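You operate a simulated robot arm through the tools that you are given. There is no shell and no other tool.

The job below is to be done with a simulated robot arm. You get a single attempt, and the scene is never put back.

Task
Shut the valve, vent, pull the air plug, wind the regulator to 0.
Fine: 0 BAR on the display before the grey air plug moves; it ends standing on the air bench. Hands unhurt; nothing dropped, spilt, damaged or left on. Set down upright: grey air plug.

It is judged by the outcome, as a careful person would: the job done as asked, and still so three seconds after it is handed in. It fails if anything else is knocked over, pushed out of place, dropped, spilled or broken.

Robot
A 7-joint arm with a three-finger gripper, fixed in place. Base frame: the origin is on the floor under the middle of its stand, x ahead of it, y to its left, z up; the work surface is at about z = 880. Lengths are in mm, angles in degrees, forces in N, time in s.
It reaches about 1342 mm from its shoulder. Its first joint turns from -166.0 to 166.0 degrees. Payload 2.69 kg.
The TCP is the grasp point between the finger pads, 30 mm short of the fingertips. In the tool frame z runs along the fingers and y along their closing line. The gripper opens to 128 mm; its body begins 117 mm behind the TCP.
Orientation is that of the tool frame in the base frame, as a unit quaternion [x, y, z, w]. With the fingers straight down and closing along the base's y, the tool's x points along the base's -x, its y along +y and its z along -z.

Tools
- The arm moves only by the tool arm_command. Its argument "targets" is a list of rows, each a list of 7 numbers: the turn, a rotation vector about the base's x, y, z in units of 45 degrees (1.0 is 45 degrees), then the shift along the base's x, y, z in units of 500 mm (1.0 is 500 mm), then the finger opening in mm, from 0 to 128. In form: [[wx, wy, wz, dx, dy, dz, fingers], ...]. A call has 1 to 20 rows; each row is the pose to reach, as a shift and turn from the pose commanded when the call began. A call with a number of a shift or a turn outside -1 to 1 is refused whole. Each row takes 0.2 s and may step no farther than 50 mm and 8.6 degrees from the row before; otherwise, or with a gripper value out of range, the whole call is refused. A pose out of reach is approached as far as the arm can. The call stops where the force on the tool passes 80 N (or 10 N more than at its start, if that is more) or the arm is blocked; 0.2 s more then pass. Each finger travels about 127 mm/s and halts on what it meets, pressing with about 28 N; the grip force reading is that of the motor and also rises with nothing between the fingers. The clock runs only during rows and for 0.2 s after the last one: add rows that repeat a pose to give the fingers time. The reply holds the time, the measured pose of the TCP, the force on the tool along the base axes, the opening and the grip force, in the units named above and with some noise, with the torque about the TCP (base axes, N m) and any sound that the robot's microphone picked up.
- Cameras (640 x 400 px; columns grow to the right, rows downward): "scene" is fixed at [50.2, 501.2, 1486.8]; the picture's right is [-0.18, -0.98, 0.00], its down [-0.53, 0.10, -0.84] and it looks along [0.83, -0.15, -0.54] (base axes); focal length 339 px, centre (320, 200). "wrist" rides on the gripper at [58, 54, -131] in the tool frame; the picture's right is [-0.68, 0.74, 0.00], its down [-0.62, -0.56, -0.55] and it looks along [-0.40, -0.37, 0.84] (tool axes); focal length 234 px, centre (320, 200). There is no depth. A picture from a camera that has moved, and an enlarged one, comes with that camera's place and axes in the base frame and with its lens.
- camera(camera): a new picture of that camera. The clock stands still meanwhile.
- move_column(by): moves the trunk up (or, below 0, down) by that many mm; the arm rides with it, the base frame stays. It gives what a move gives, with no picture.
- inspect(camera, box): a new picture of the part [left, top, right, bottom] of that camera's present view, enlarged. The clock stands still meanwhile.
- sign_off(): hands the job in; it is judged then, once.

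Nothing tells you positions but the pictures and the camera data. Unless the task says otherwise, let go and move clear before handing in.

The tools are called after "Request:" by a JSON object that holds its "name" and its "arguments". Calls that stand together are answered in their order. arm_command: Moves the arm, as the interface text tells. Its arguments: {"type":"object","properties":{"targets":{"type":"array","items":{"type":"array","items":{"type":"number"}}}},"required":["targets"]} The other tools are called the same way: move_column (by) moves the trunk up or down; camera (camera) takes a picture; inspect (camera, box) takes an enlarged picture of a part of a camera's view; sign_off () hands the job in.

At the start:

```text
clock: 0.0
tool_pos: [695.4, 367.2, 1187.5]
ee_rot: [0.0, 1.0, 0.0, 0.0]
force: [0.3, -0.5, 0.7]
torque: [-0.04, 0.01, -0.02]
opening: 127.8
grasp_force: 0.2
trunk travel left (down, up): [-200.0, 150.0]
```

scene: 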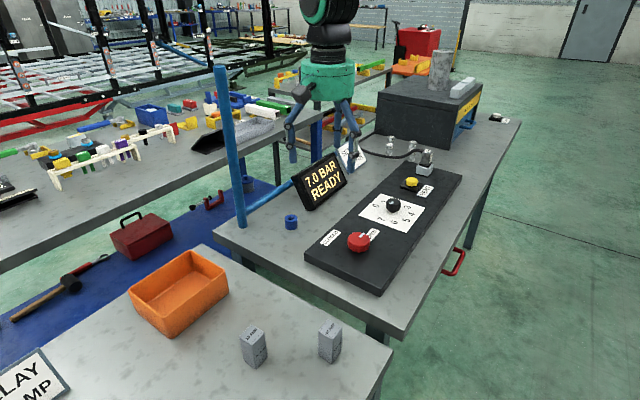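
wrist: 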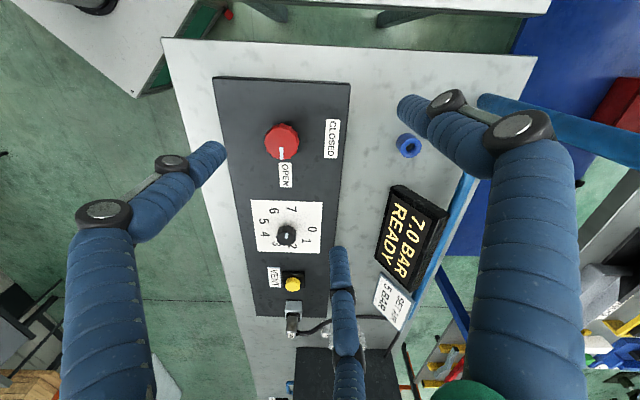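

I see a bench with a black panel carrying a red valve knob (OPEN/CLOSED), a regulator dial, a yellow vent button and a grey plug with a hose; the display reads 7.0 BAR READY. I'll take enlarged pictures first to locate each item.

Request:
{"name": "inspect", "arguments": {"camera": "scene", "box": [290, 120, 530, 300]}}

Request:
{"name": "inspect", "arguments": {"camera": "wrist", "box": [200, 70, 460, 230]}}

Request:
{"name": "inspect", "arguments": {"camera": "wrist", "box": [200, 180, 460, 400]}}

Request:
{"name": "inspect", "arguments": {"camera": "scene", "box": [360, 130, 460, 210]}}

Request:
{"name": "inspect", "arguments": {"camera": "scene", "box": [200, 280, 400, 400]}}

```text
2.22 times, centred on (410, 210) of scene
camera zoom: at [50.2, 501.2, 1486.8], right [-0.18, -0.98, 0.0], down [-0.53, 0.1, -0.84], along [0.83, -0.15, -0.54], focal length 754 px, centre (120, 178)
```

zoom: 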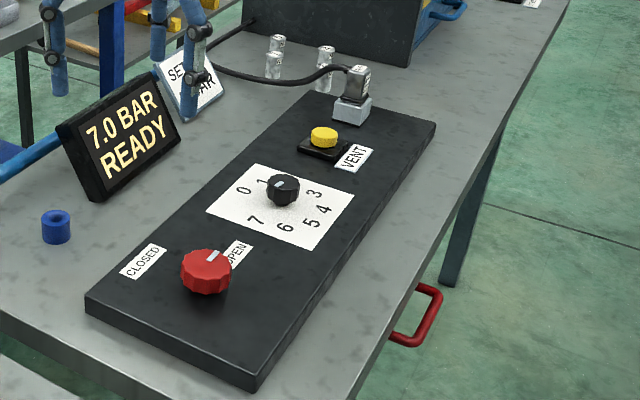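

```text
2.46 times, centred on (330, 150) of wrist
camera zoom: at [635.5, 420.9, 1318.1], right [0.68, 0.74, 0.0], down [0.62, -0.56, 0.55], along [0.4, -0.37, -0.84], focal length 576 px, centre (295, 323)
```

zoom: 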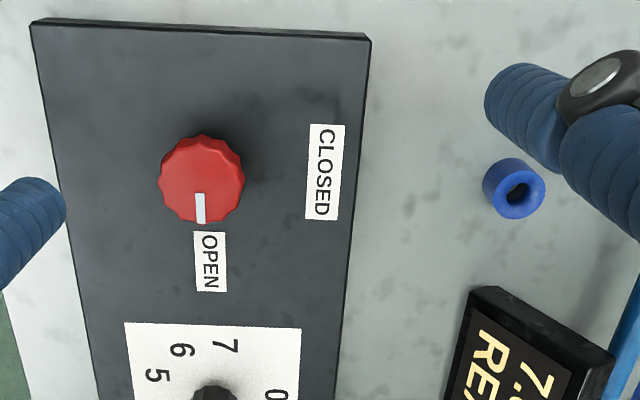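

```text
1.82 times, centred on (330, 290) of wrist
camera zoom: at [635.5, 420.9, 1318.1], right [0.68, 0.74, 0.0], down [0.62, -0.56, 0.55], along [0.4, -0.37, -0.84], focal length 426 px, centre (302, 36)
```

zoom: 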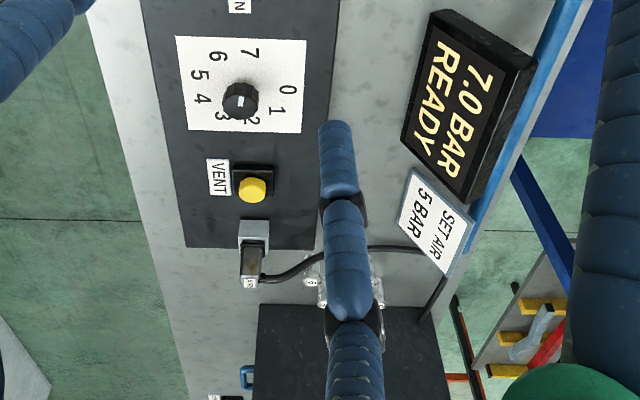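

```text
5.00 times, centred on (410, 170) of scene
camera zoom: at [50.2, 501.2, 1486.8], right [-0.18, -0.98, 0.0], down [-0.53, 0.1, -0.84], along [0.83, -0.15, -0.54], focal length 1696 px, centre (-130, 350)
```

zoom: 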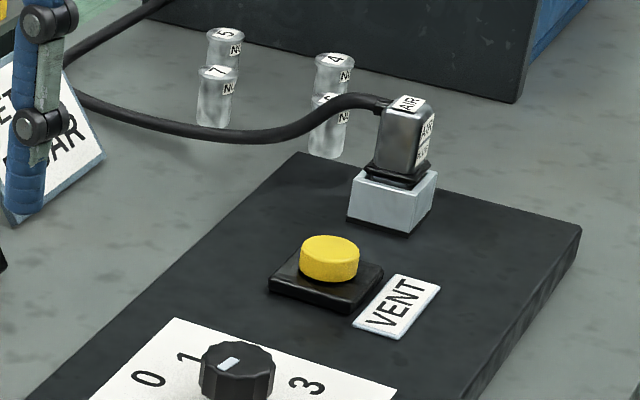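

```text
3.20 times, centred on (300, 340) of scene
camera zoom: at [50.2, 501.2, 1486.8], right [-0.18, -0.98, 0.0], down [-0.53, 0.1, -0.84], along [0.83, -0.15, -0.54], focal length 1086 px, centre (384, -248)
```

zoom: 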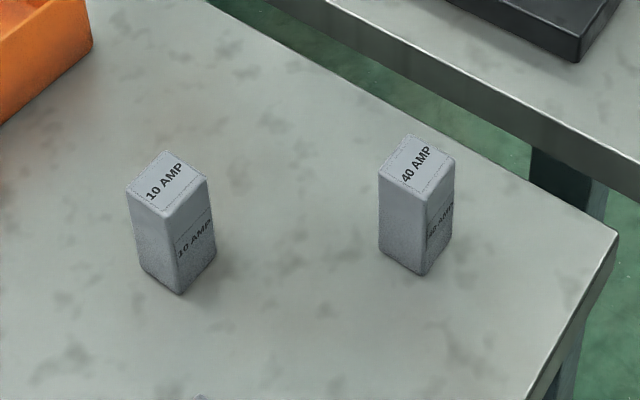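

The red valve knob looks to be near (689, 284), its pointer at OPEN; the dial is near (840, 132), the vent button near (964, 24) and the plug near (1053, -66). I'll move high over the dial to look closer before touching anything.

Request:
{"name": "arm_command", "arguments": {"targets": [[0, 0, 0, 0.04, -0.08, 0, 128], [0, 0, 0, 0.08, -0.16, 0, 128], [0, 0, 0, 0.12, -0.24, 0, 128], [0, 0, 0, 0.16, -0.32, 0, 128], [0, 0, 0, 0.2, -0.4, 0, 128], [0, 0, 0, 0.24, -0.46, 0, 128], [0, 0, 0, 0.28, -0.5, 0, 128]]}}

Request:
{"name": "camera", "arguments": {"camera": "wrist"}}

Request:
{"name": "camera", "arguments": {"camera": "scene"}}

```text
clock: 1.6
tool_pos: [837.1, 115.9, 1185.8]
ee_rot: [-0.001, 1.0, 0.0, 0.0]
force: [-0.2, 0.3, -0.7]
torque: [0.0, 0.04, -0.06]
opening: 127.7
grasp_force: 0.1
trunk travel left (down, up): [-200.0, 150.0]
```

```text
taken
camera wrist: at [776.5, 169.7, 1317.1], right [0.68, 0.74, 0.0], down [0.62, -0.56, 0.55], along [0.4, -0.37, -0.84], focal length 234 px, centre (320, 200)
```

wrist: 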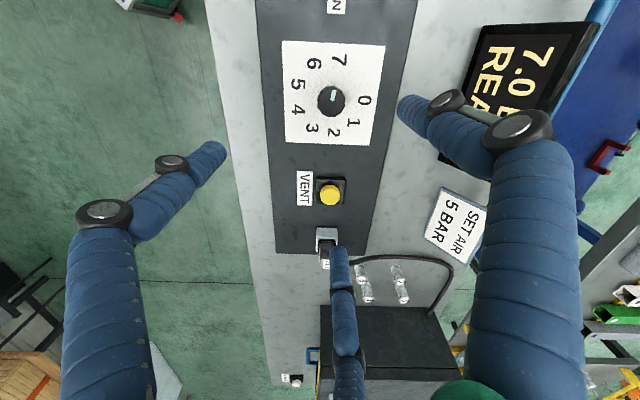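

```text
taken
```

scene: 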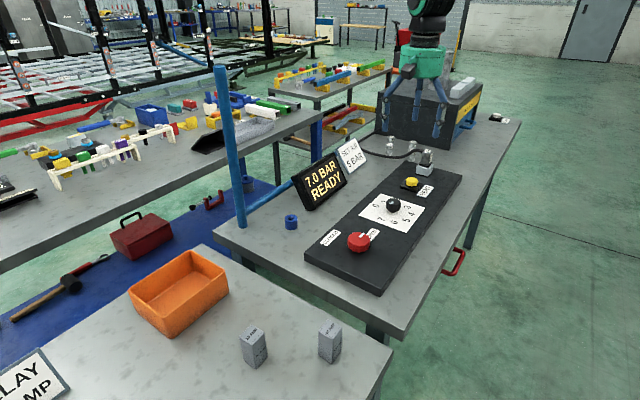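

Request:
{"name": "inspect", "arguments": {"camera": "wrist", "box": [270, 30, 400, 155]}}

Request:
{"name": "inspect", "arguments": {"camera": "wrist", "box": [270, 160, 460, 320]}}

Request:
{"name": "inspect", "arguments": {"camera": "scene", "box": [360, 190, 440, 240]}}

Request:
{"name": "inspect", "arguments": {"camera": "scene", "box": [340, 120, 460, 200]}}

```text
3.20 times, centred on (335, 92) of wrist
camera zoom: at [776.5, 169.7, 1317.1], right [0.68, 0.74, 0.0], down [0.62, -0.56, 0.55], along [0.4, -0.37, -0.84], focal length 749 px, centre (272, 544)
```

zoom: 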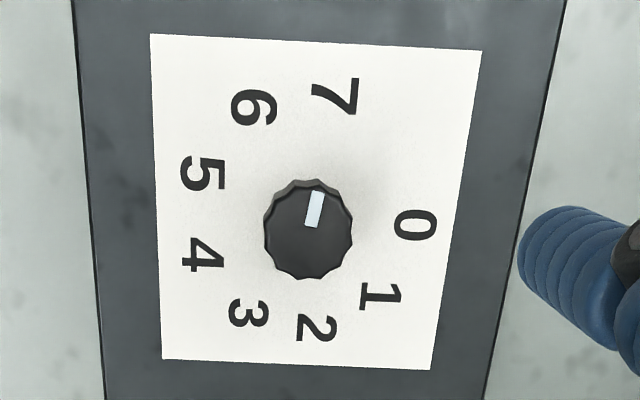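

```text
2.50 times, centred on (365, 240) of wrist
camera zoom: at [776.5, 169.7, 1317.1], right [0.68, 0.74, 0.0], down [0.62, -0.56, 0.55], along [0.4, -0.37, -0.84], focal length 585 px, centre (208, 100)
```

zoom: 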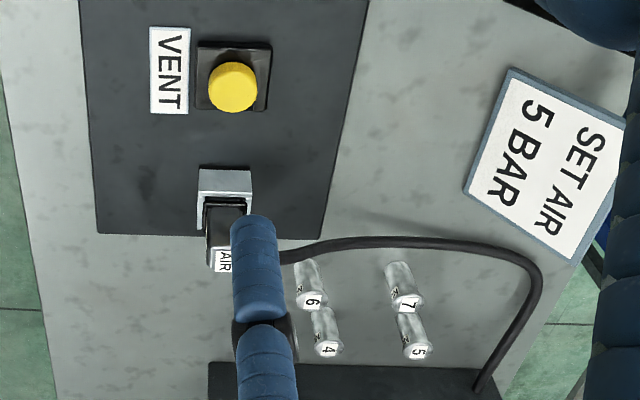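

```text
8.00 times, centred on (400, 215) of scene
camera zoom: at [50.2, 501.2, 1486.8], right [-0.18, -0.98, 0.0], down [-0.53, 0.1, -0.84], along [0.83, -0.15, -0.54], focal length 2714 px, centre (-320, 80)
```

zoom: 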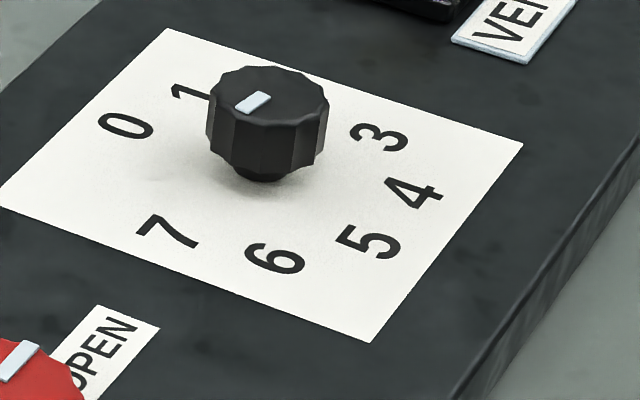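

```text
5.00 times, centred on (400, 160) of scene
camera zoom: at [50.2, 501.2, 1486.8], right [-0.18, -0.98, 0.0], down [-0.53, 0.1, -0.84], along [0.83, -0.15, -0.54], focal length 1696 px, centre (-80, 400)
```

zoom: 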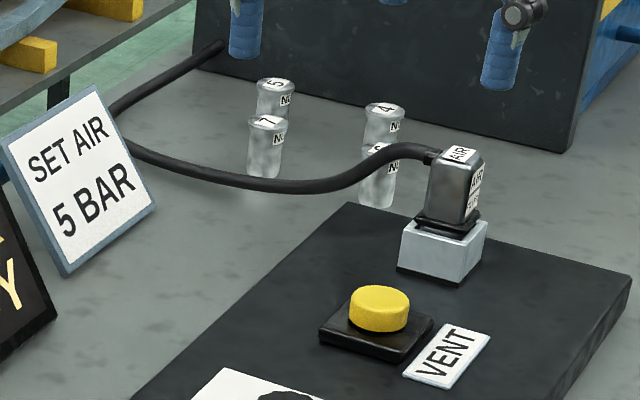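

The dial pointer is at 7 and the numbers rise clockwise, so it must be wound counter-clockwise about 270-280° to reach 0. The valve comes first, so I'm moving above the red knob at about (689, 284).

Request:
{"name": "arm_command", "arguments": {"targets": [[0, 0, 0, -0.05, 0.056, -0.03, 128], [0, 0, 0, -0.1, 0.112, -0.06, 128], [0, 0, 0, -0.15, 0.168, -0.09, 128], [0, 0, 0, -0.2, 0.224, -0.12, 128], [0, 0, 0, -0.25, 0.28, -0.15, 128], [0, 0, 0, -0.293, 0.334, -0.195, 128]]}}

Request:
{"name": "camera", "arguments": {"camera": "wrist"}}

Request:
{"name": "inspect", "arguments": {"camera": "scene", "box": [290, 170, 420, 290]}}

```text
clock: 3.0
tool_pos: [688.6, 284.3, 1090.6]
ee_rot: [0.0, 1.0, 0.0, 0.0]
force: [0.1, 0.6, -0.1]
torque: [-0.01, -0.05, 0.01]
opening: 128.1
grasp_force: 0.0
trunk travel left (down, up): [-200.0, 150.0]
```

```text
taken
camera wrist: at [628.3, 337.1, 1221.9], right [0.68, 0.74, 0.0], down [0.62, -0.57, 0.55], along [0.4, -0.37, -0.84], focal length 234 px, centre (320, 200)
```

wrist: 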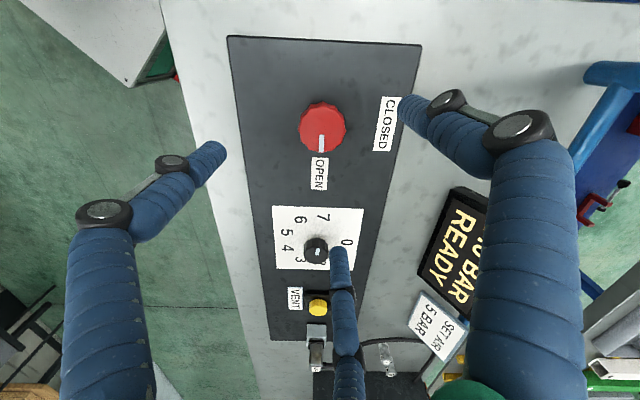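

```text
3.33 times, centred on (355, 230) of scene
camera zoom: at [50.2, 501.2, 1486.8], right [-0.18, -0.98, 0.0], down [-0.53, 0.1, -0.84], along [0.83, -0.15, -0.54], focal length 1131 px, centre (203, 100)
```

zoom: 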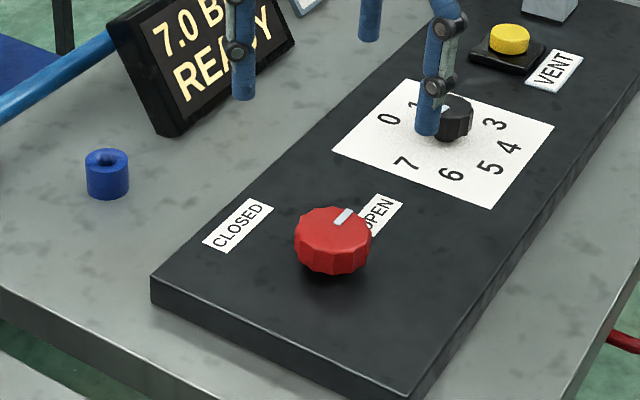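

Request:
{"name": "inspect", "arguments": {"camera": "wrist", "box": [270, 80, 400, 170]}}

Request:
{"name": "inspect", "arguments": {"camera": "scene", "box": [330, 215, 390, 265]}}

```text
4.44 times, centred on (335, 125) of wrist
camera zoom: at [628.3, 337.1, 1221.9], right [0.68, 0.74, 0.0], down [0.62, -0.57, 0.55], along [0.4, -0.37, -0.84], focal length 1041 px, centre (253, 533)
```

zoom: 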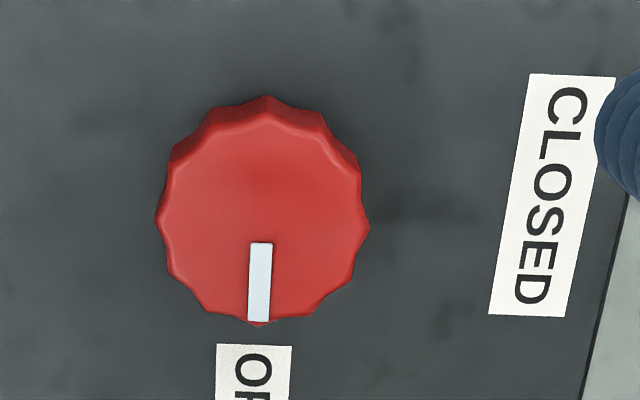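

```text
8.00 times, centred on (360, 240) of scene
camera zoom: at [50.2, 501.2, 1486.8], right [-0.18, -0.98, 0.0], down [-0.53, 0.1, -0.84], along [0.83, -0.15, -0.54], focal length 2714 px, centre (0, -120)
```

zoom: 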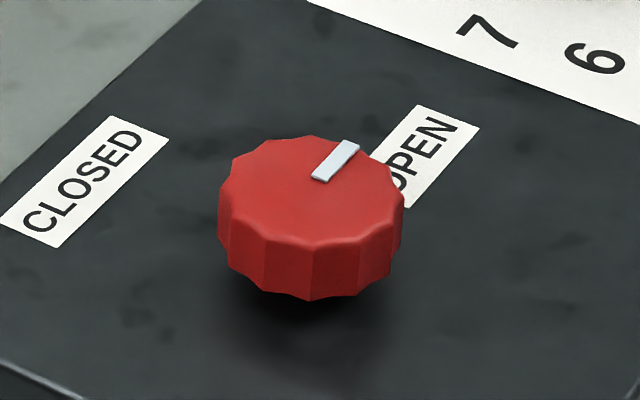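

The valve knob's top centre is about (690, 284, 942), roughly 57 mm across, with the panel top near z 903. I'll pre-turn the wrist by -45° while descending around it, so that I have room for the +90° turn.

Request:
{"name": "arm_command", "arguments": {"targets": [[0, 0, -0.1667, 0.002, 0, -0.048, 128], [0, 0, -0.3333, 0.002, 0, -0.096, 128], [0, 0, -0.5, 0.002, 0, -0.144, 128], [0, 0, -0.6667, 0.002, 0, -0.192, 128], [0, 0, -0.8333, 0.002, 0, -0.24, 128], [0, 0, -1.0, 0.002, 0, -0.284, 128]]}}

Request:
{"name": "camera", "arguments": {"camera": "wrist"}}

Request:
{"name": "inspect", "arguments": {"camera": "scene", "box": [290, 170, 420, 290]}}

```text
clock: 4.4
tool_pos: [689.5, 283.9, 948.3]
ee_rot: [0.383, 0.924, 0.0, 0.001]
force: [-0.3, 0.7, -0.1]
torque: [0.01, 0.02, 0.02]
opening: 127.9
grasp_force: 0.1
trunk travel left (down, up): [-200.0, 150.0]
```

```text
taken
camera wrist: at [684.5, 362.9, 1078.7], right [1.0, 0.04, 0.0], down [0.03, -0.84, 0.55], along [0.02, -0.55, -0.84], focal length 234 px, centre (320, 200)
```

wrist: 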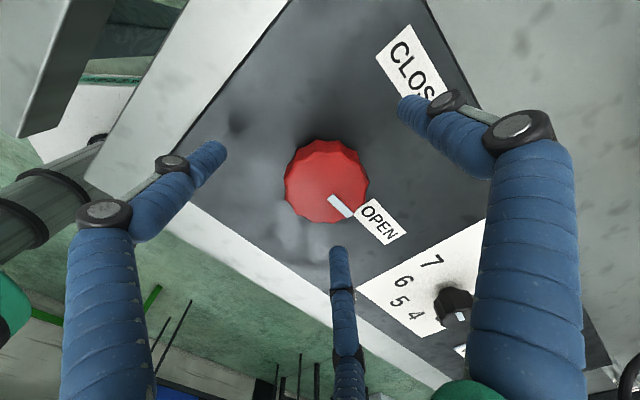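

```text
3.33 times, centred on (355, 230) of scene
camera zoom: at [50.2, 501.2, 1486.8], right [-0.18, -0.98, 0.0], down [-0.53, 0.1, -0.84], along [0.83, -0.15, -0.54], focal length 1131 px, centre (203, 100)
```

zoom: 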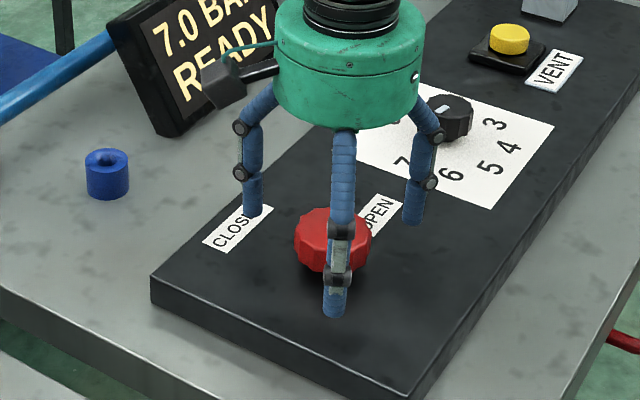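

The three fingers surround the knob evenly. Closing on it now.

Request:
{"name": "arm_command", "arguments": {"targets": [[0, 0, 0, 0, 0, 0, 90], [0, 0, 0, 0, 0, 0, 60], [0, 0, 0, 0, 0, 0, 40], [0, 0, 0, 0, 0, 0, 40], [0, 0, 0, 0, 0, 0, 40]]}}

Request:
{"name": "camera", "arguments": {"camera": "wrist"}}

```text
clock: 5.6
tool_pos: [691.5, 284.4, 949.1]
ee_rot: [0.383, 0.924, 0.001, 0.001]
force: [21.6, -12.7, -2.1]
torque: [-0.44, -0.94, 0.16]
opening: 56.7
grasp_force: 44.6
trunk travel left (down, up): [-200.0, 150.0]
```

```text
taken
camera wrist: at [686.2, 362.1, 1079.4], right [1.0, 0.04, 0.0], down [0.04, -0.84, 0.55], along [0.02, -0.55, -0.84], focal length 234 px, centre (320, 200)
```

wrist: 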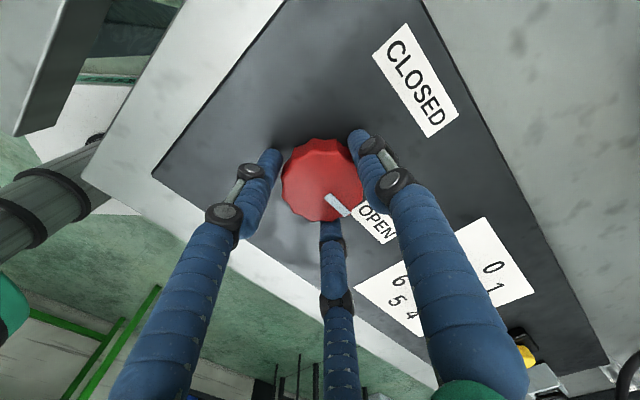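

The grip holds (opening 56.7 mm). Now turning +45° about z, with a small re-centring to take off the side load.

Request:
{"name": "arm_command", "arguments": {"targets": [[0, 0, 0.1667, 0.004, -0.002, 0, 40], [0, 0, 0.3333, 0.004, -0.002, 0, 40], [0, 0, 0.5, 0.004, -0.002, 0, 40], [0, 0, 0.6667, 0.004, -0.002, 0, 40], [0, 0, 0.8333, 0.004, -0.002, 0, 40], [0, 0, 1.0, 0.004, -0.002, 0, 40]]}}

Request:
{"name": "camera", "arguments": {"camera": "wrist"}}

```text
clock: 7.0
tool_pos: [692.9, 282.9, 948.2]
ee_rot: [-0.002, 1.0, 0.0, 0.0]
force: [14.7, -13.1, 17.1]
torque: [-0.28, -0.42, -0.03]
opening: 54.6
grasp_force: 44.7
trunk travel left (down, up): [-200.0, 150.0]
```

```text
taken
camera wrist: at [632.6, 335.8, 1079.4], right [0.67, 0.74, 0.0], down [0.62, -0.56, 0.55], along [0.41, -0.37, -0.84], focal length 234 px, centre (320, 200)
```

wrist: 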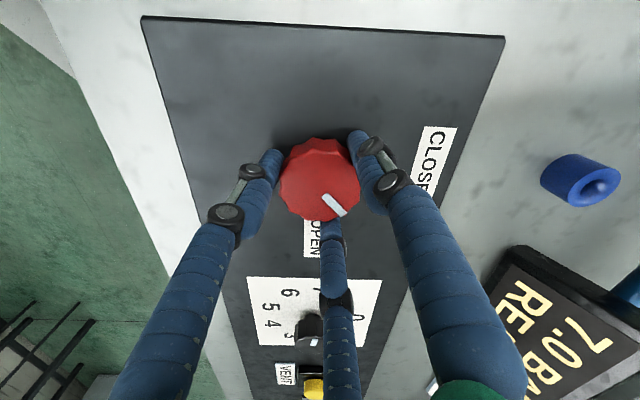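

The knob followed the wrist by about 45°, no slip. Continuing another +45° to CLOSED.

Request:
{"name": "arm_command", "arguments": {"targets": [[0, 0, 0.1667, 0.001, -0.001, 0, 40], [0, 0, 0.3333, 0.001, -0.001, 0, 40], [0, 0, 0.5, 0.001, -0.001, 0, 40], [0, 0, 0.6667, 0.001, -0.001, 0, 40], [0, 0, 0.8333, 0.001, -0.001, 0, 40], [0, 0, 1.0, 0.001, -0.001, 0, 40]]}}

Request:
{"name": "camera", "arguments": {"camera": "wrist"}}

Request:
{"name": "inspect", "arguments": {"camera": "scene", "box": [270, 140, 420, 290]}}

```text
clock: 8.4
tool_pos: [691.7, 283.1, 948.8]
ee_rot: [-0.385, 0.923, 0.001, 0.001]
force: [14.3, -7.9, 18.1]
torque: [0.15, -0.51, 0.02]
opening: 54.7
grasp_force: 44.9
trunk travel left (down, up): [-200.0, 150.0]
```

```text
taken
camera wrist: at [612.1, 278.6, 1079.2], right [-0.05, 1.0, 0.0], down [0.83, 0.04, 0.55], along [0.55, 0.03, -0.84], focal length 234 px, centre (320, 200)
```

wrist: 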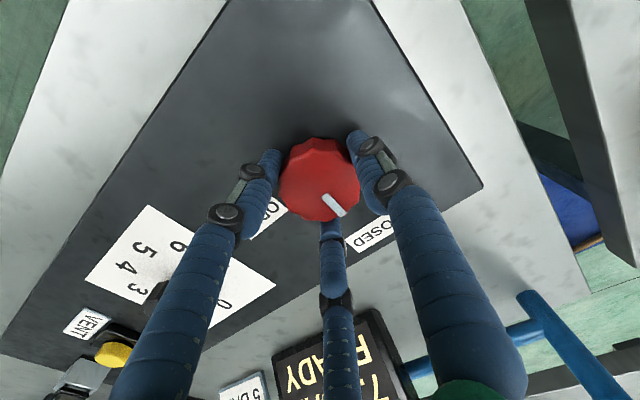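

```text
2.67 times, centred on (345, 215) of scene
camera zoom: at [50.2, 501.2, 1486.8], right [-0.18, -0.98, 0.0], down [-0.53, 0.1, -0.84], along [0.83, -0.15, -0.54], focal length 905 px, centre (253, 160)
```

zoom: 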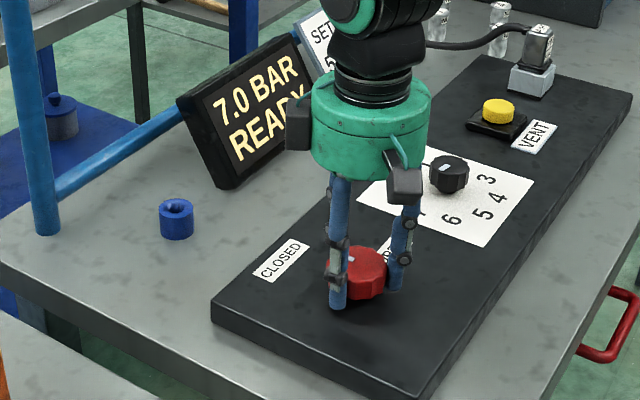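

The wrist has turned a full 90°. I'll open, rise, and check the pointer against CLOSED.

Request:
{"name": "arm_command", "arguments": {"targets": [[0, 0, 0, 0, 0, 0, 80], [0, 0, 0, 0, 0, 0, 128], [0, 0, 0, 0, 0, 0, 128], [0, 0, 0, 0, 0, 0.08, 128], [0, 0, 0, 0, 0, 0.16, 128], [0, 0, 0, 0, 0, 0.24, 128]]}}

Request:
{"name": "inspect", "arguments": {"camera": "wrist", "box": [220, 60, 420, 210]}}

Request:
{"name": "inspect", "arguments": {"camera": "scene", "box": [290, 150, 430, 270]}}

```text
clock: 9.8
tool_pos: [690.2, 284.6, 1066.1]
ee_rot: [-0.383, 0.924, 0.0, 0.0]
force: [0.1, -0.1, 0.4]
torque: [0.01, 0.01, 0.0]
opening: 128.0
grasp_force: 0.0
trunk travel left (down, up): [-200.0, 150.0]
```

```text
2.67 times, centred on (320, 135) of wrist
camera zoom: at [610.1, 279.7, 1197.9], right [-0.04, 1.0, 0.0], down [0.84, 0.04, 0.55], along [0.55, 0.02, -0.84], focal length 624 px, centre (320, 373)
```

zoom: 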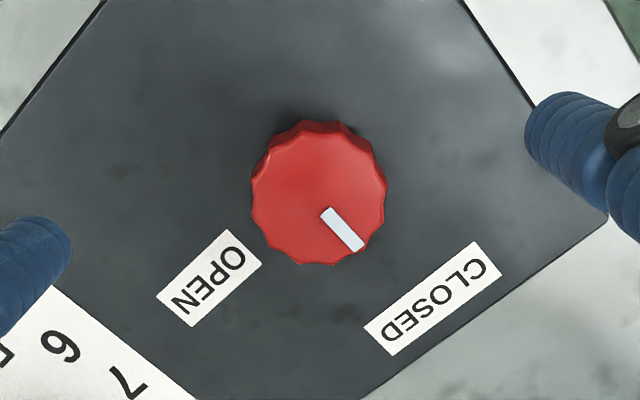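

```text
3.33 times, centred on (360, 210) of scene
camera zoom: at [50.2, 501.2, 1486.8], right [-0.18, -0.98, 0.0], down [-0.53, 0.1, -0.84], along [0.83, -0.15, -0.54], focal length 1131 px, centre (187, 167)
```

zoom: 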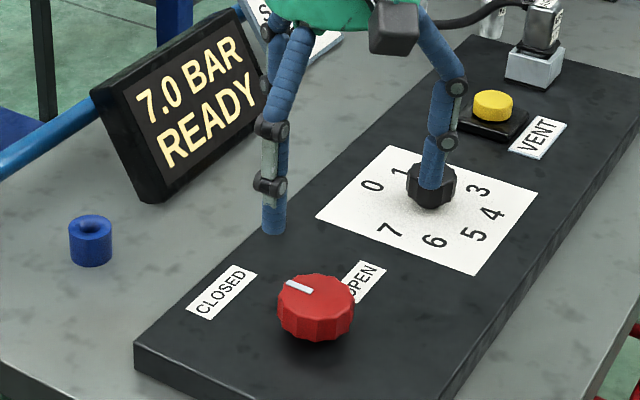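

The pointer now lines up with the CLOSED label. Next I'll close the fingers and move above the vent button at about (964, 24), turning the wrist back on the way, and look again before pressing.

Request:
{"name": "arm_command", "arguments": {"targets": [[0, 0, -0.125, 0.0685, -0.065, 0, 100], [0, 0, -0.25, 0.137, -0.13, 0, 60], [0, 0, -0.375, 0.2055, -0.195, 0, 20], [0, 0, -0.5, 0.274, -0.26, 0, 0], [0, 0, -0.625, 0.3425, -0.325, 0, 0], [0, 0, -0.75, 0.411, -0.39, 0, 0], [0, 0, -0.875, 0.4795, -0.455, 0, 0], [0, 0, -1.0, 0.5476, -0.52, 0, 0]]}}

Request:
{"name": "camera", "arguments": {"camera": "wrist"}}

Request:
{"name": "camera", "arguments": {"camera": "scene"}}

```text
clock: 11.6
tool_pos: [964.2, 21.3, 1066.9]
ee_rot: [0.0, 1.0, 0.0, -0.001]
force: [-0.4, -0.3, -0.5]
torque: [0.0, -0.03, -0.01]
opening: 2.3
grasp_force: 27.5
trunk travel left (down, up): [-200.0, 150.0]
```

```text
taken
camera wrist: at [905.5, 74.9, 1197.5], right [0.68, 0.74, 0.0], down [0.62, -0.57, 0.55], along [0.4, -0.37, -0.84], focal length 234 px, centre (320, 200)
```

wrist: 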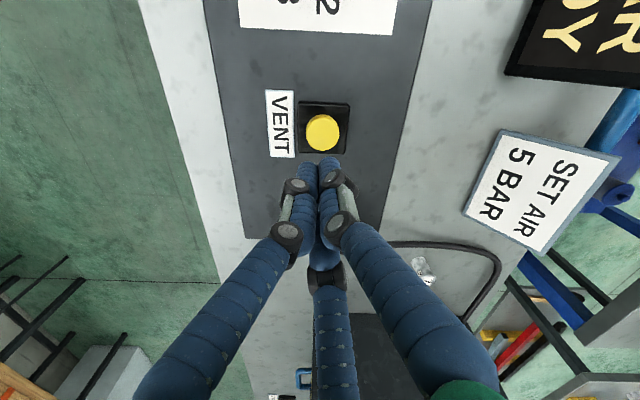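

```text
taken
```

scene: 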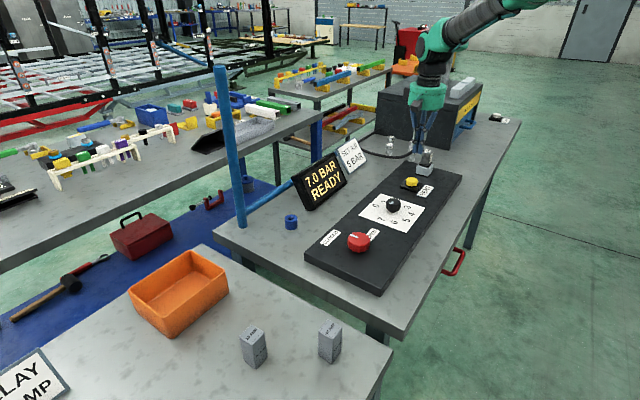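

Request:
{"name": "inspect", "arguments": {"camera": "wrist", "box": [260, 80, 390, 170]}}

Request:
{"name": "inspect", "arguments": {"camera": "scene", "box": [385, 145, 445, 205]}}

```text
4.44 times, centred on (325, 125) of wrist
camera zoom: at [905.5, 74.9, 1197.5], right [0.68, 0.74, 0.0], down [0.62, -0.57, 0.55], along [0.4, -0.37, -0.84], focal length 1041 px, centre (298, 533)
```

zoom: 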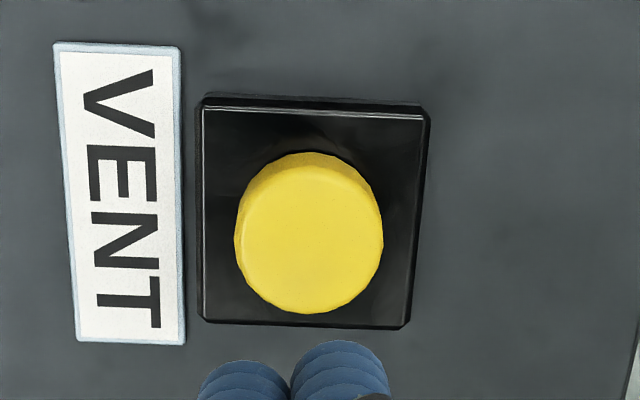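

```text
6.67 times, centred on (415, 175) of scene
camera zoom: at [50.2, 501.2, 1486.8], right [-0.18, -0.98, 0.0], down [-0.53, 0.1, -0.84], along [0.83, -0.15, -0.54], focal length 2262 px, centre (-313, 367)
```

zoom: 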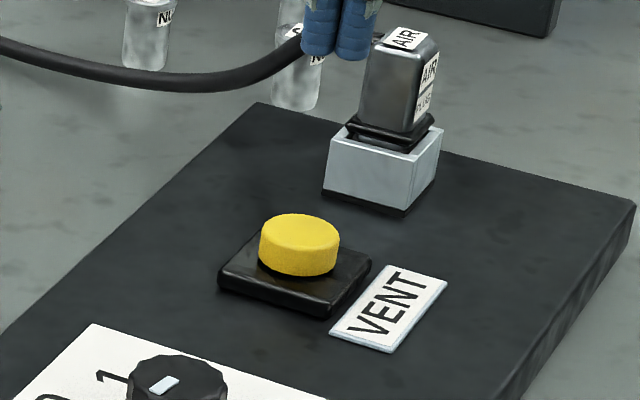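

The vent button's top centre is about (967, 22, 935). I'll come straight down with closed fingers and press gently.

Request:
{"name": "arm_command", "arguments": {"targets": [[0, 0, 0, 0.006, 0.001, -0.09, 0], [0, 0, 0, 0.006, 0.001, -0.16, 0], [0, 0, 0, 0.006, 0.001, -0.192, 0], [0, 0, 0, 0.006, 0.001, -0.202, 0], [0, 0, 0, 0.006, 0.001, -0.21, 0], [0, 0, 0, 0.006, 0.001, -0.214, 0]]}}

Request:
{"name": "camera", "arguments": {"camera": "scene"}}

Request:
{"name": "inspect", "arguments": {"camera": "scene", "box": [290, 130, 450, 230]}}

```text
clock: 13.0
tool_pos: [968.3, 23.6, 960.1]
ee_rot: [-0.001, 1.0, 0.0, 0.0]
force: [0.0, -1.1, 2.4]
torque: [-0.04, 0.0, 0.04]
opening: 5.9
grasp_force: 31.5
trunk travel left (down, up): [-200.0, 150.0]
heard: click
```

```text
taken
```

scene: 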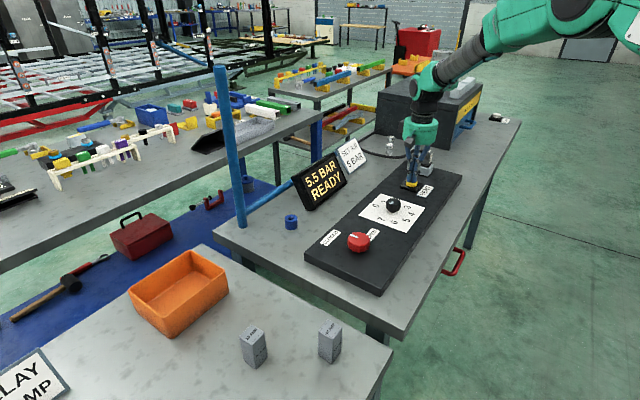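

```text
4.00 times, centred on (370, 180) of scene
camera zoom: at [50.2, 501.2, 1486.8], right [-0.18, -0.98, 0.0], down [-0.53, 0.1, -0.84], along [0.83, -0.15, -0.54], focal length 1357 px, centre (120, 280)
```

zoom: 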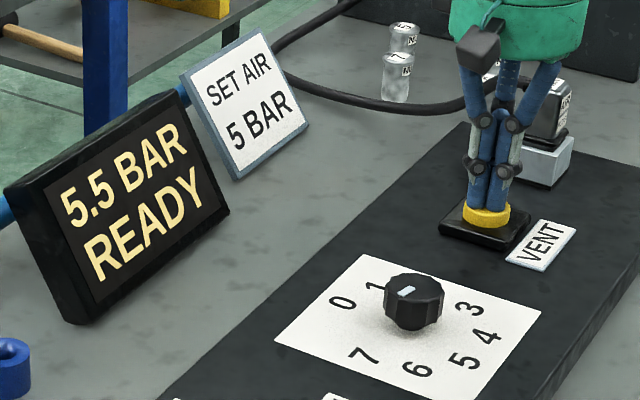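

The click sounded and the pressure is falling (5.5 BAR). I'll keep holding the vent.

Request:
{"name": "arm_command", "arguments": {"targets": [[0, 0, 0, 0, 0, 0, 0], [0, 0, 0, 0, 0, 0, 0], [0, 0, 0, 0, 0, 0, 0], [0, 0, 0, 0, 0, 0, 0], [0, 0, 0, 0, 0, 0, 0], [0, 0, 0, 0, 0, 0, 0], [0, 0, 0, 0, 0, 0, 0], [0, 0, 0, 0, 0, 0, 0], [0, 0, 0, 0, 0, 0, 0], [0, 0, 0, 0, 0, 0, 0]]}}

Request:
{"name": "inspect", "arguments": {"camera": "scene", "box": [290, 130, 450, 230]}}

```text
clock: 15.2
tool_pos: [967.3, 24.9, 960.2]
ee_rot: [0.0, 1.0, 0.0, 0.0]
force: [0.8, -0.3, 3.5]
torque: [-0.04, 0.0, 0.0]
opening: 6.0
grasp_force: 31.2
trunk travel left (down, up): [-200.0, 150.0]
```

```text
4.00 times, centred on (370, 180) of scene
camera zoom: at [50.2, 501.2, 1486.8], right [-0.18, -0.98, 0.0], down [-0.53, 0.1, -0.84], along [0.83, -0.15, -0.54], focal length 1357 px, centre (120, 280)
```

zoom: 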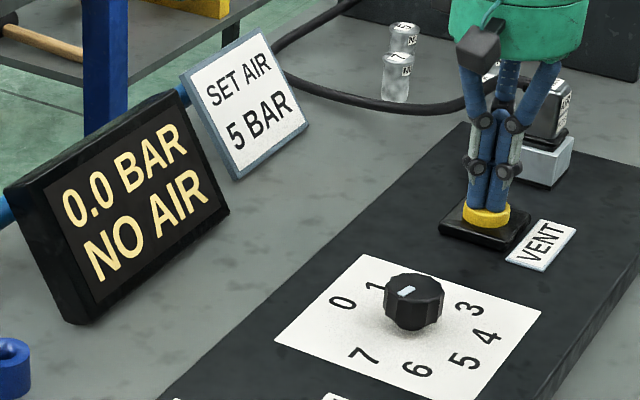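

The display reads 0.0 BAR, NO AIR. I'll lift off the vent button and check that the pressure stays at zero.

Request:
{"name": "arm_command", "arguments": {"targets": [[0, 0, 0, 0, 0, 0, 0], [0, 0, 0, 0, 0, 0.04, 0], [0, 0, 0, 0, 0, 0.12, 0], [0, 0, 0, 0, 0, 0.2, 0], [0, 0, 0, 0, 0, 0.28, 0], [0, 0, 0, 0, 0, 0.34, 0], [0, 0, 0, -0.02, 0.02, 0.36, 0]]}}

Request:
{"name": "inspect", "arguments": {"camera": "scene", "box": [290, 130, 450, 230]}}

Request:
{"name": "camera", "arguments": {"camera": "wrist"}}

```text
clock: 16.8
tool_pos: [956.5, 33.0, 1141.3]
ee_rot: [0.0, 1.0, 0.001, 0.0]
force: [0.4, -0.3, -1.1]
torque: [0.01, -0.02, 0.0]
opening: 1.9
grasp_force: 31.6
trunk travel left (down, up): [-200.0, 150.0]
```

```text
4.00 times, centred on (370, 180) of scene
camera zoom: at [50.2, 501.2, 1486.8], right [-0.18, -0.98, 0.0], down [-0.53, 0.1, -0.84], along [0.83, -0.15, -0.54], focal length 1357 px, centre (120, 280)
```

zoom: 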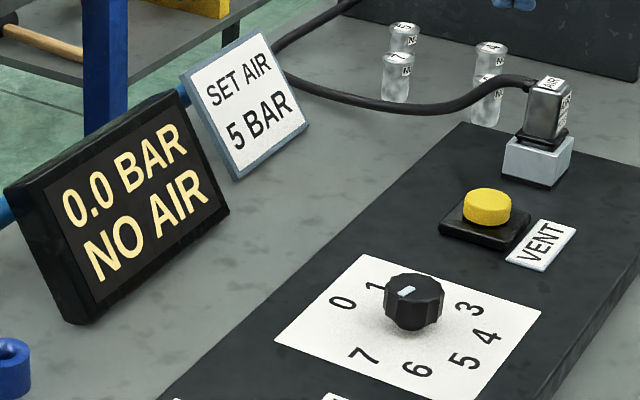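

```text
taken
camera wrist: at [897.5, 86.5, 1271.5], right [0.68, 0.74, 0.0], down [0.62, -0.57, 0.55], along [0.4, -0.37, -0.84], focal length 234 px, centre (320, 200)
```

wrist: 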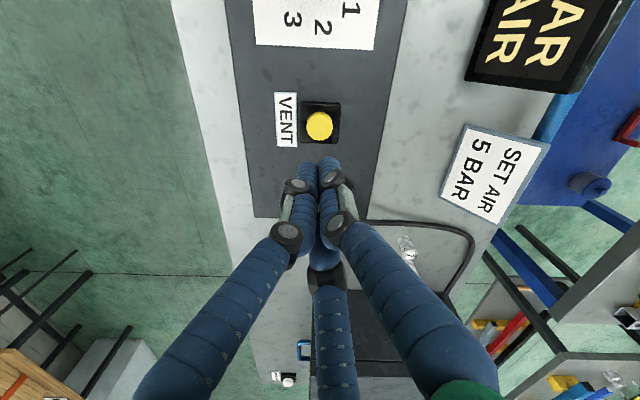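

Pressure holds at 0.0 BAR with the button released, so the valve is shut and the line is vented. Next I'll go high over the grey plug near (1053, -66) with open fingers and look at its shape and hose.

Request:
{"name": "arm_command", "arguments": {"targets": [[0, 0, 0.08, 0.04, -0.04, 0.02, 30], [0, 0, 0.16, 0.09, -0.09, 0.04, 70], [0, 0, 0.25, 0.14, -0.15, 0.06, 110], [0, 0, 0.333, 0.19, -0.2, 0.06, 128], [0, 0, 0.333, 0.19, -0.2, 0.06, 128]]}}

Request:
{"name": "camera", "arguments": {"camera": "wrist"}}

Request:
{"name": "camera", "arguments": {"camera": "scene"}}

```text
clock: 18.0
tool_pos: [1051.0, -67.4, 1171.6]
ee_rot: [-0.132, 0.991, 0.0, 0.001]
force: [0.3, -0.6, -0.2]
torque: [0.06, 0.01, 0.0]
opening: 128.1
grasp_force: 0.1
trunk travel left (down, up): [-200.0, 150.0]
```

```text
taken
camera wrist: at [979.8, -31.1, 1302.9], right [0.46, 0.89, 0.0], down [0.74, -0.39, 0.55], along [0.49, -0.25, -0.84], focal length 234 px, centre (320, 200)
```

wrist: 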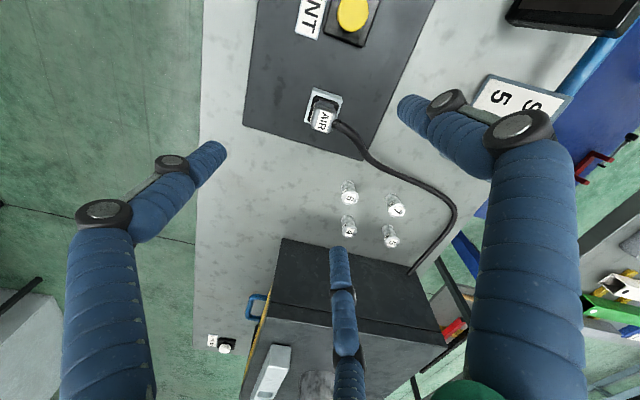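

```text
taken
```

scene: 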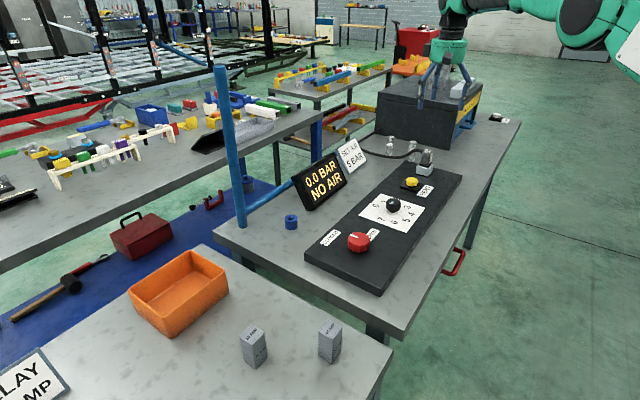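

Request:
{"name": "inspect", "arguments": {"camera": "wrist", "box": [280, 70, 400, 150]}}

Request:
{"name": "inspect", "arguments": {"camera": "wrist", "box": [290, 80, 480, 280]}}

Request:
{"name": "inspect", "arguments": {"camera": "scene", "box": [360, 130, 460, 190]}}

Request:
{"name": "inspect", "arguments": {"camera": "scene", "box": [405, 140, 445, 185]}}

```text
5.00 times, centred on (340, 110) of wrist
camera zoom: at [979.8, -31.1, 1302.9], right [0.46, 0.89, 0.0], down [0.74, -0.39, 0.55], along [0.49, -0.25, -0.84], focal length 1171 px, centre (220, 650)
```

zoom: 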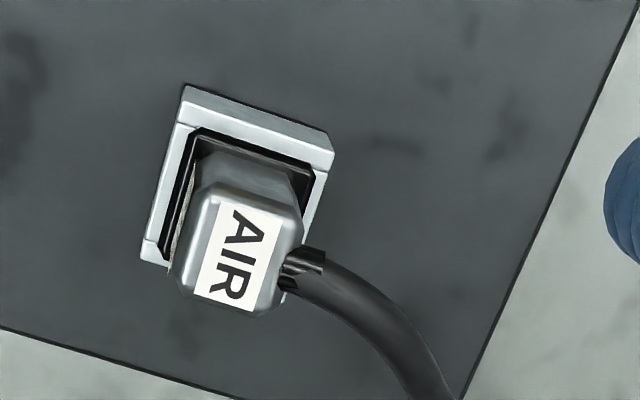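

```text
2.00 times, centred on (385, 180) of wrist
camera zoom: at [979.8, -31.1, 1302.9], right [0.46, 0.89, 0.0], down [0.74, -0.39, 0.55], along [0.49, -0.25, -0.84], focal length 468 px, centre (190, 240)
```

zoom: 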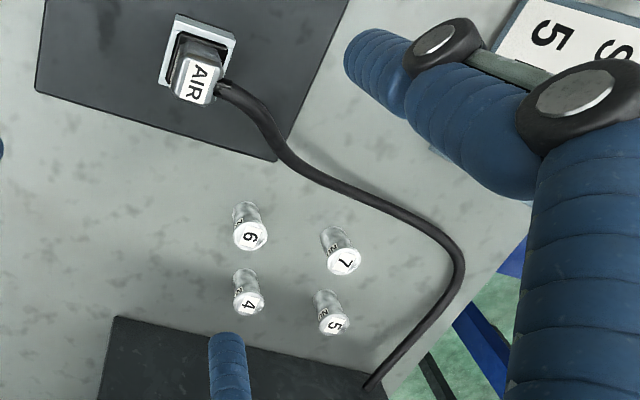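

```text
6.40 times, centred on (410, 160) of scene
camera zoom: at [50.2, 501.2, 1486.8], right [-0.18, -0.98, 0.0], down [-0.53, 0.1, -0.84], along [0.83, -0.15, -0.54], focal length 2172 px, centre (-256, 456)
```

zoom: 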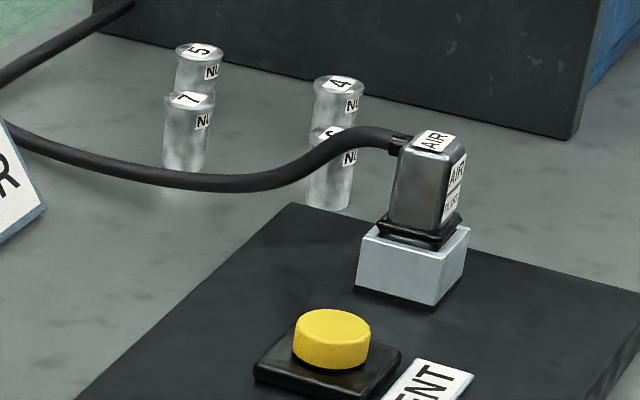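

```text
8.89 times, centred on (425, 162) of scene
camera zoom: at [50.2, 501.2, 1486.8], right [-0.18, -0.98, 0.0], down [-0.53, 0.1, -0.84], along [0.83, -0.15, -0.54], focal length 3016 px, centre (-613, 533)
```

zoom: 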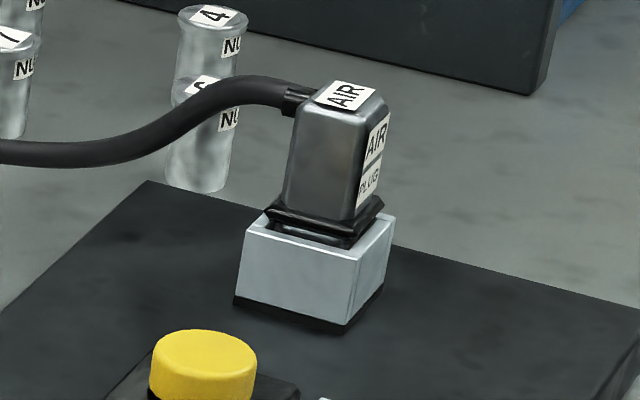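

The plug body is about 30 x 35 mm, its top centre near (1053, -63, 993), and its hose leaves toward +45° (base). It sits in a grey socket with a black flange near z 945. With the wrist at this angle the hose falls between two fingers; I'll descend part-way with the fingers at 75 mm and check.

Request:
{"name": "arm_command", "arguments": {"targets": [[0, 0, 0, 0.003, 0.005, -0.08, 100], [0, 0, 0, 0.0046, 0.0088, -0.16, 75], [0, 0, 0, 0.0046, 0.0088, -0.24, 75], [0, 0, 0, 0.0046, 0.0088, -0.29, 75], [0, 0, 0, 0.0046, 0.0088, -0.3, 75]]}}

Request:
{"name": "camera", "arguments": {"camera": "wrist"}}

Request:
{"name": "inspect", "arguments": {"camera": "scene", "box": [370, 110, 470, 190]}}

```text
clock: 19.2
tool_pos: [1056.1, -62.8, 1021.0]
ee_rot: [-0.13, 0.991, 0.0, 0.001]
force: [0.4, -0.1, -1.3]
torque: [-0.01, 0.03, 0.01]
opening: 75.0
grasp_force: 0.0
trunk travel left (down, up): [-200.0, 150.0]
```

```text
taken
camera wrist: at [984.8, -26.5, 1152.0], right [0.46, 0.89, 0.0], down [0.74, -0.39, 0.55], along [0.49, -0.25, -0.84], focal length 234 px, centre (320, 200)
```

wrist: 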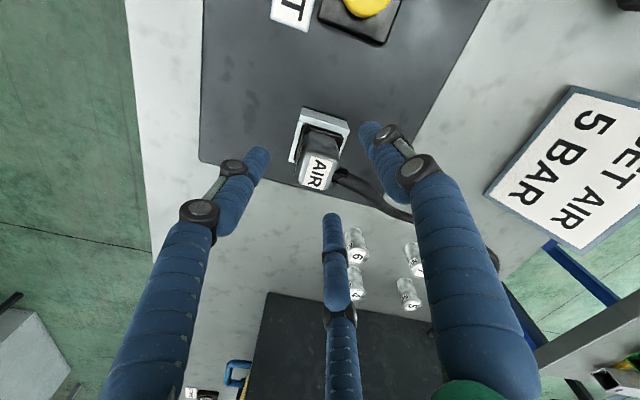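

```text
5.00 times, centred on (420, 150) of scene
camera zoom: at [50.2, 501.2, 1486.8], right [-0.18, -0.98, 0.0], down [-0.53, 0.1, -0.84], along [0.83, -0.15, -0.54], focal length 1696 px, centre (-180, 450)
```

zoom: 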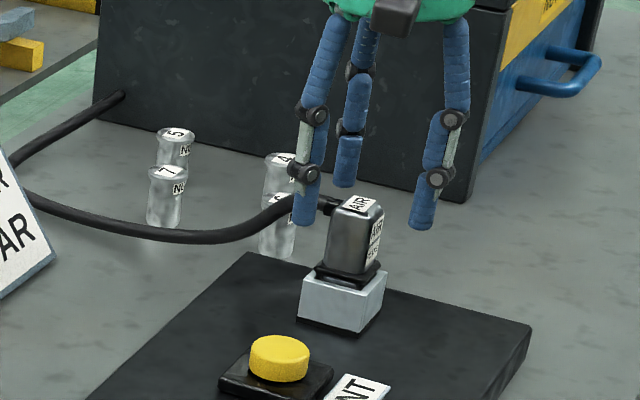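

Request:
{"name": "inspect", "arguments": {"camera": "wrist", "box": [270, 90, 420, 210]}}

```text
3.33 times, centred on (345, 150) of wrist
camera zoom: at [984.8, -26.5, 1152.0], right [0.46, 0.89, 0.0], down [0.74, -0.39, 0.55], along [0.49, -0.25, -0.84], focal length 781 px, centre (237, 367)
```

zoom: 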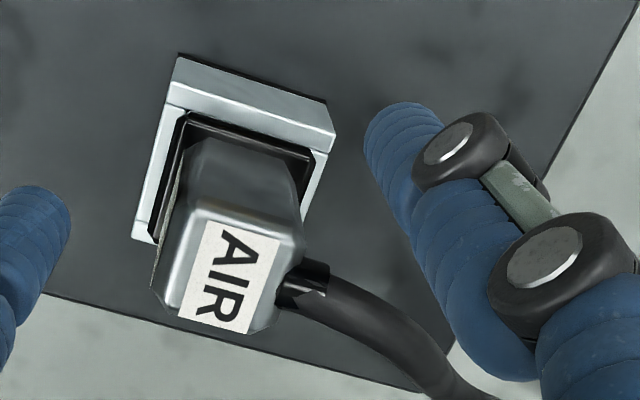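

The plug top is at (1054.6, -62.6); I'm about 1.5 mm off in x. Descending so the fingertips sit just above the flange, then closing.

Request:
{"name": "arm_command", "arguments": {"targets": [[0, 0, 0, -0.003, 0, -0.03, 75], [0, 0, 0, -0.003, 0, -0.06, 75], [0, 0, 0, -0.003, 0, -0.072, 75], [0, 0, 0, -0.003, 0, -0.072, 75]]}}

Request:
{"name": "inspect", "arguments": {"camera": "scene", "box": [390, 120, 460, 190]}}

Request:
{"name": "camera", "arguments": {"camera": "wrist"}}

```text
clock: 20.2
tool_pos: [1054.2, -62.9, 984.4]
ee_rot: [-0.13, 0.991, 0.0, -0.001]
force: [-0.3, -0.6, -0.2]
torque: [0.01, -0.02, 0.0]
opening: 74.8
grasp_force: 0.1
trunk travel left (down, up): [-200.0, 150.0]
```

```text
5.71 times, centred on (425, 155) of scene
camera zoom: at [50.2, 501.2, 1486.8], right [-0.18, -0.98, 0.0], down [-0.53, 0.1, -0.84], along [0.83, -0.15, -0.54], focal length 1939 px, centre (-280, 457)
```

zoom: 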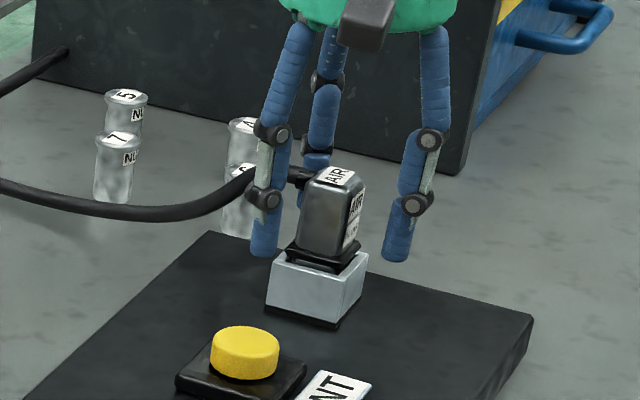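

```text
taken
camera wrist: at [983.2, -25.7, 1115.6], right [0.46, 0.89, 0.0], down [0.74, -0.39, 0.55], along [0.49, -0.25, -0.84], focal length 234 px, centre (320, 200)
```

wrist: 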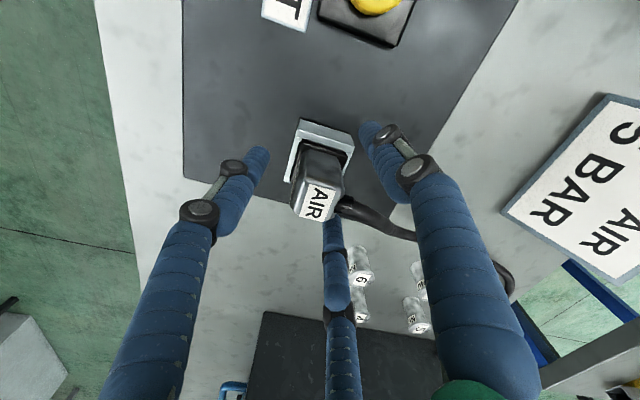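

The fingers sit around the body with tips just above the flange and clear of the hose. Closing on the plug without lifting.

Request:
{"name": "arm_command", "arguments": {"targets": [[0, 0, 0, 0, 0, 0, 50], [0, 0, 0, 0, 0, 0, 30], [0, 0, 0, 0, 0, 0, 10], [0, 0, 0, 0, 0, 0, 10]]}}

Request:
{"name": "inspect", "arguments": {"camera": "wrist", "box": [240, 110, 420, 240]}}

Request:
{"name": "inspect", "arguments": {"camera": "scene", "box": [390, 120, 460, 190]}}

```text
clock: 21.2
tool_pos: [1054.3, -61.9, 984.2]
ee_rot: [-0.13, 0.992, -0.001, 0.0]
force: [0.6, 0.5, -0.3]
torque: [-0.06, -0.03, 0.06]
opening: 35.8
grasp_force: 27.9
trunk travel left (down, up): [-200.0, 150.0]
```

```text
3.08 times, centred on (330, 175) of wrist
camera zoom: at [983.3, -25.7, 1115.7], right [0.46, 0.89, 0.0], down [0.74, -0.39, 0.55], along [0.49, -0.25, -0.84], focal length 720 px, centre (289, 277)
```

zoom: 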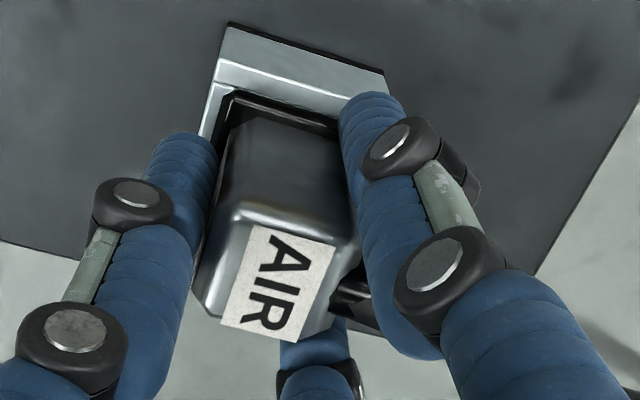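

```text
5.71 times, centred on (425, 155) of scene
camera zoom: at [50.2, 501.2, 1486.8], right [-0.18, -0.98, 0.0], down [-0.53, 0.1, -0.84], along [0.83, -0.15, -0.54], focal length 1939 px, centre (-280, 457)
```

zoom: 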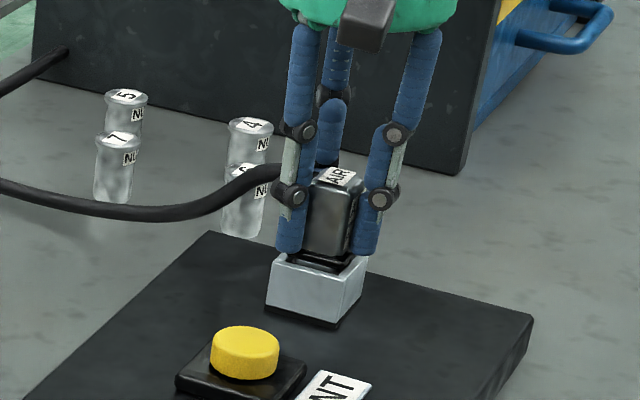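

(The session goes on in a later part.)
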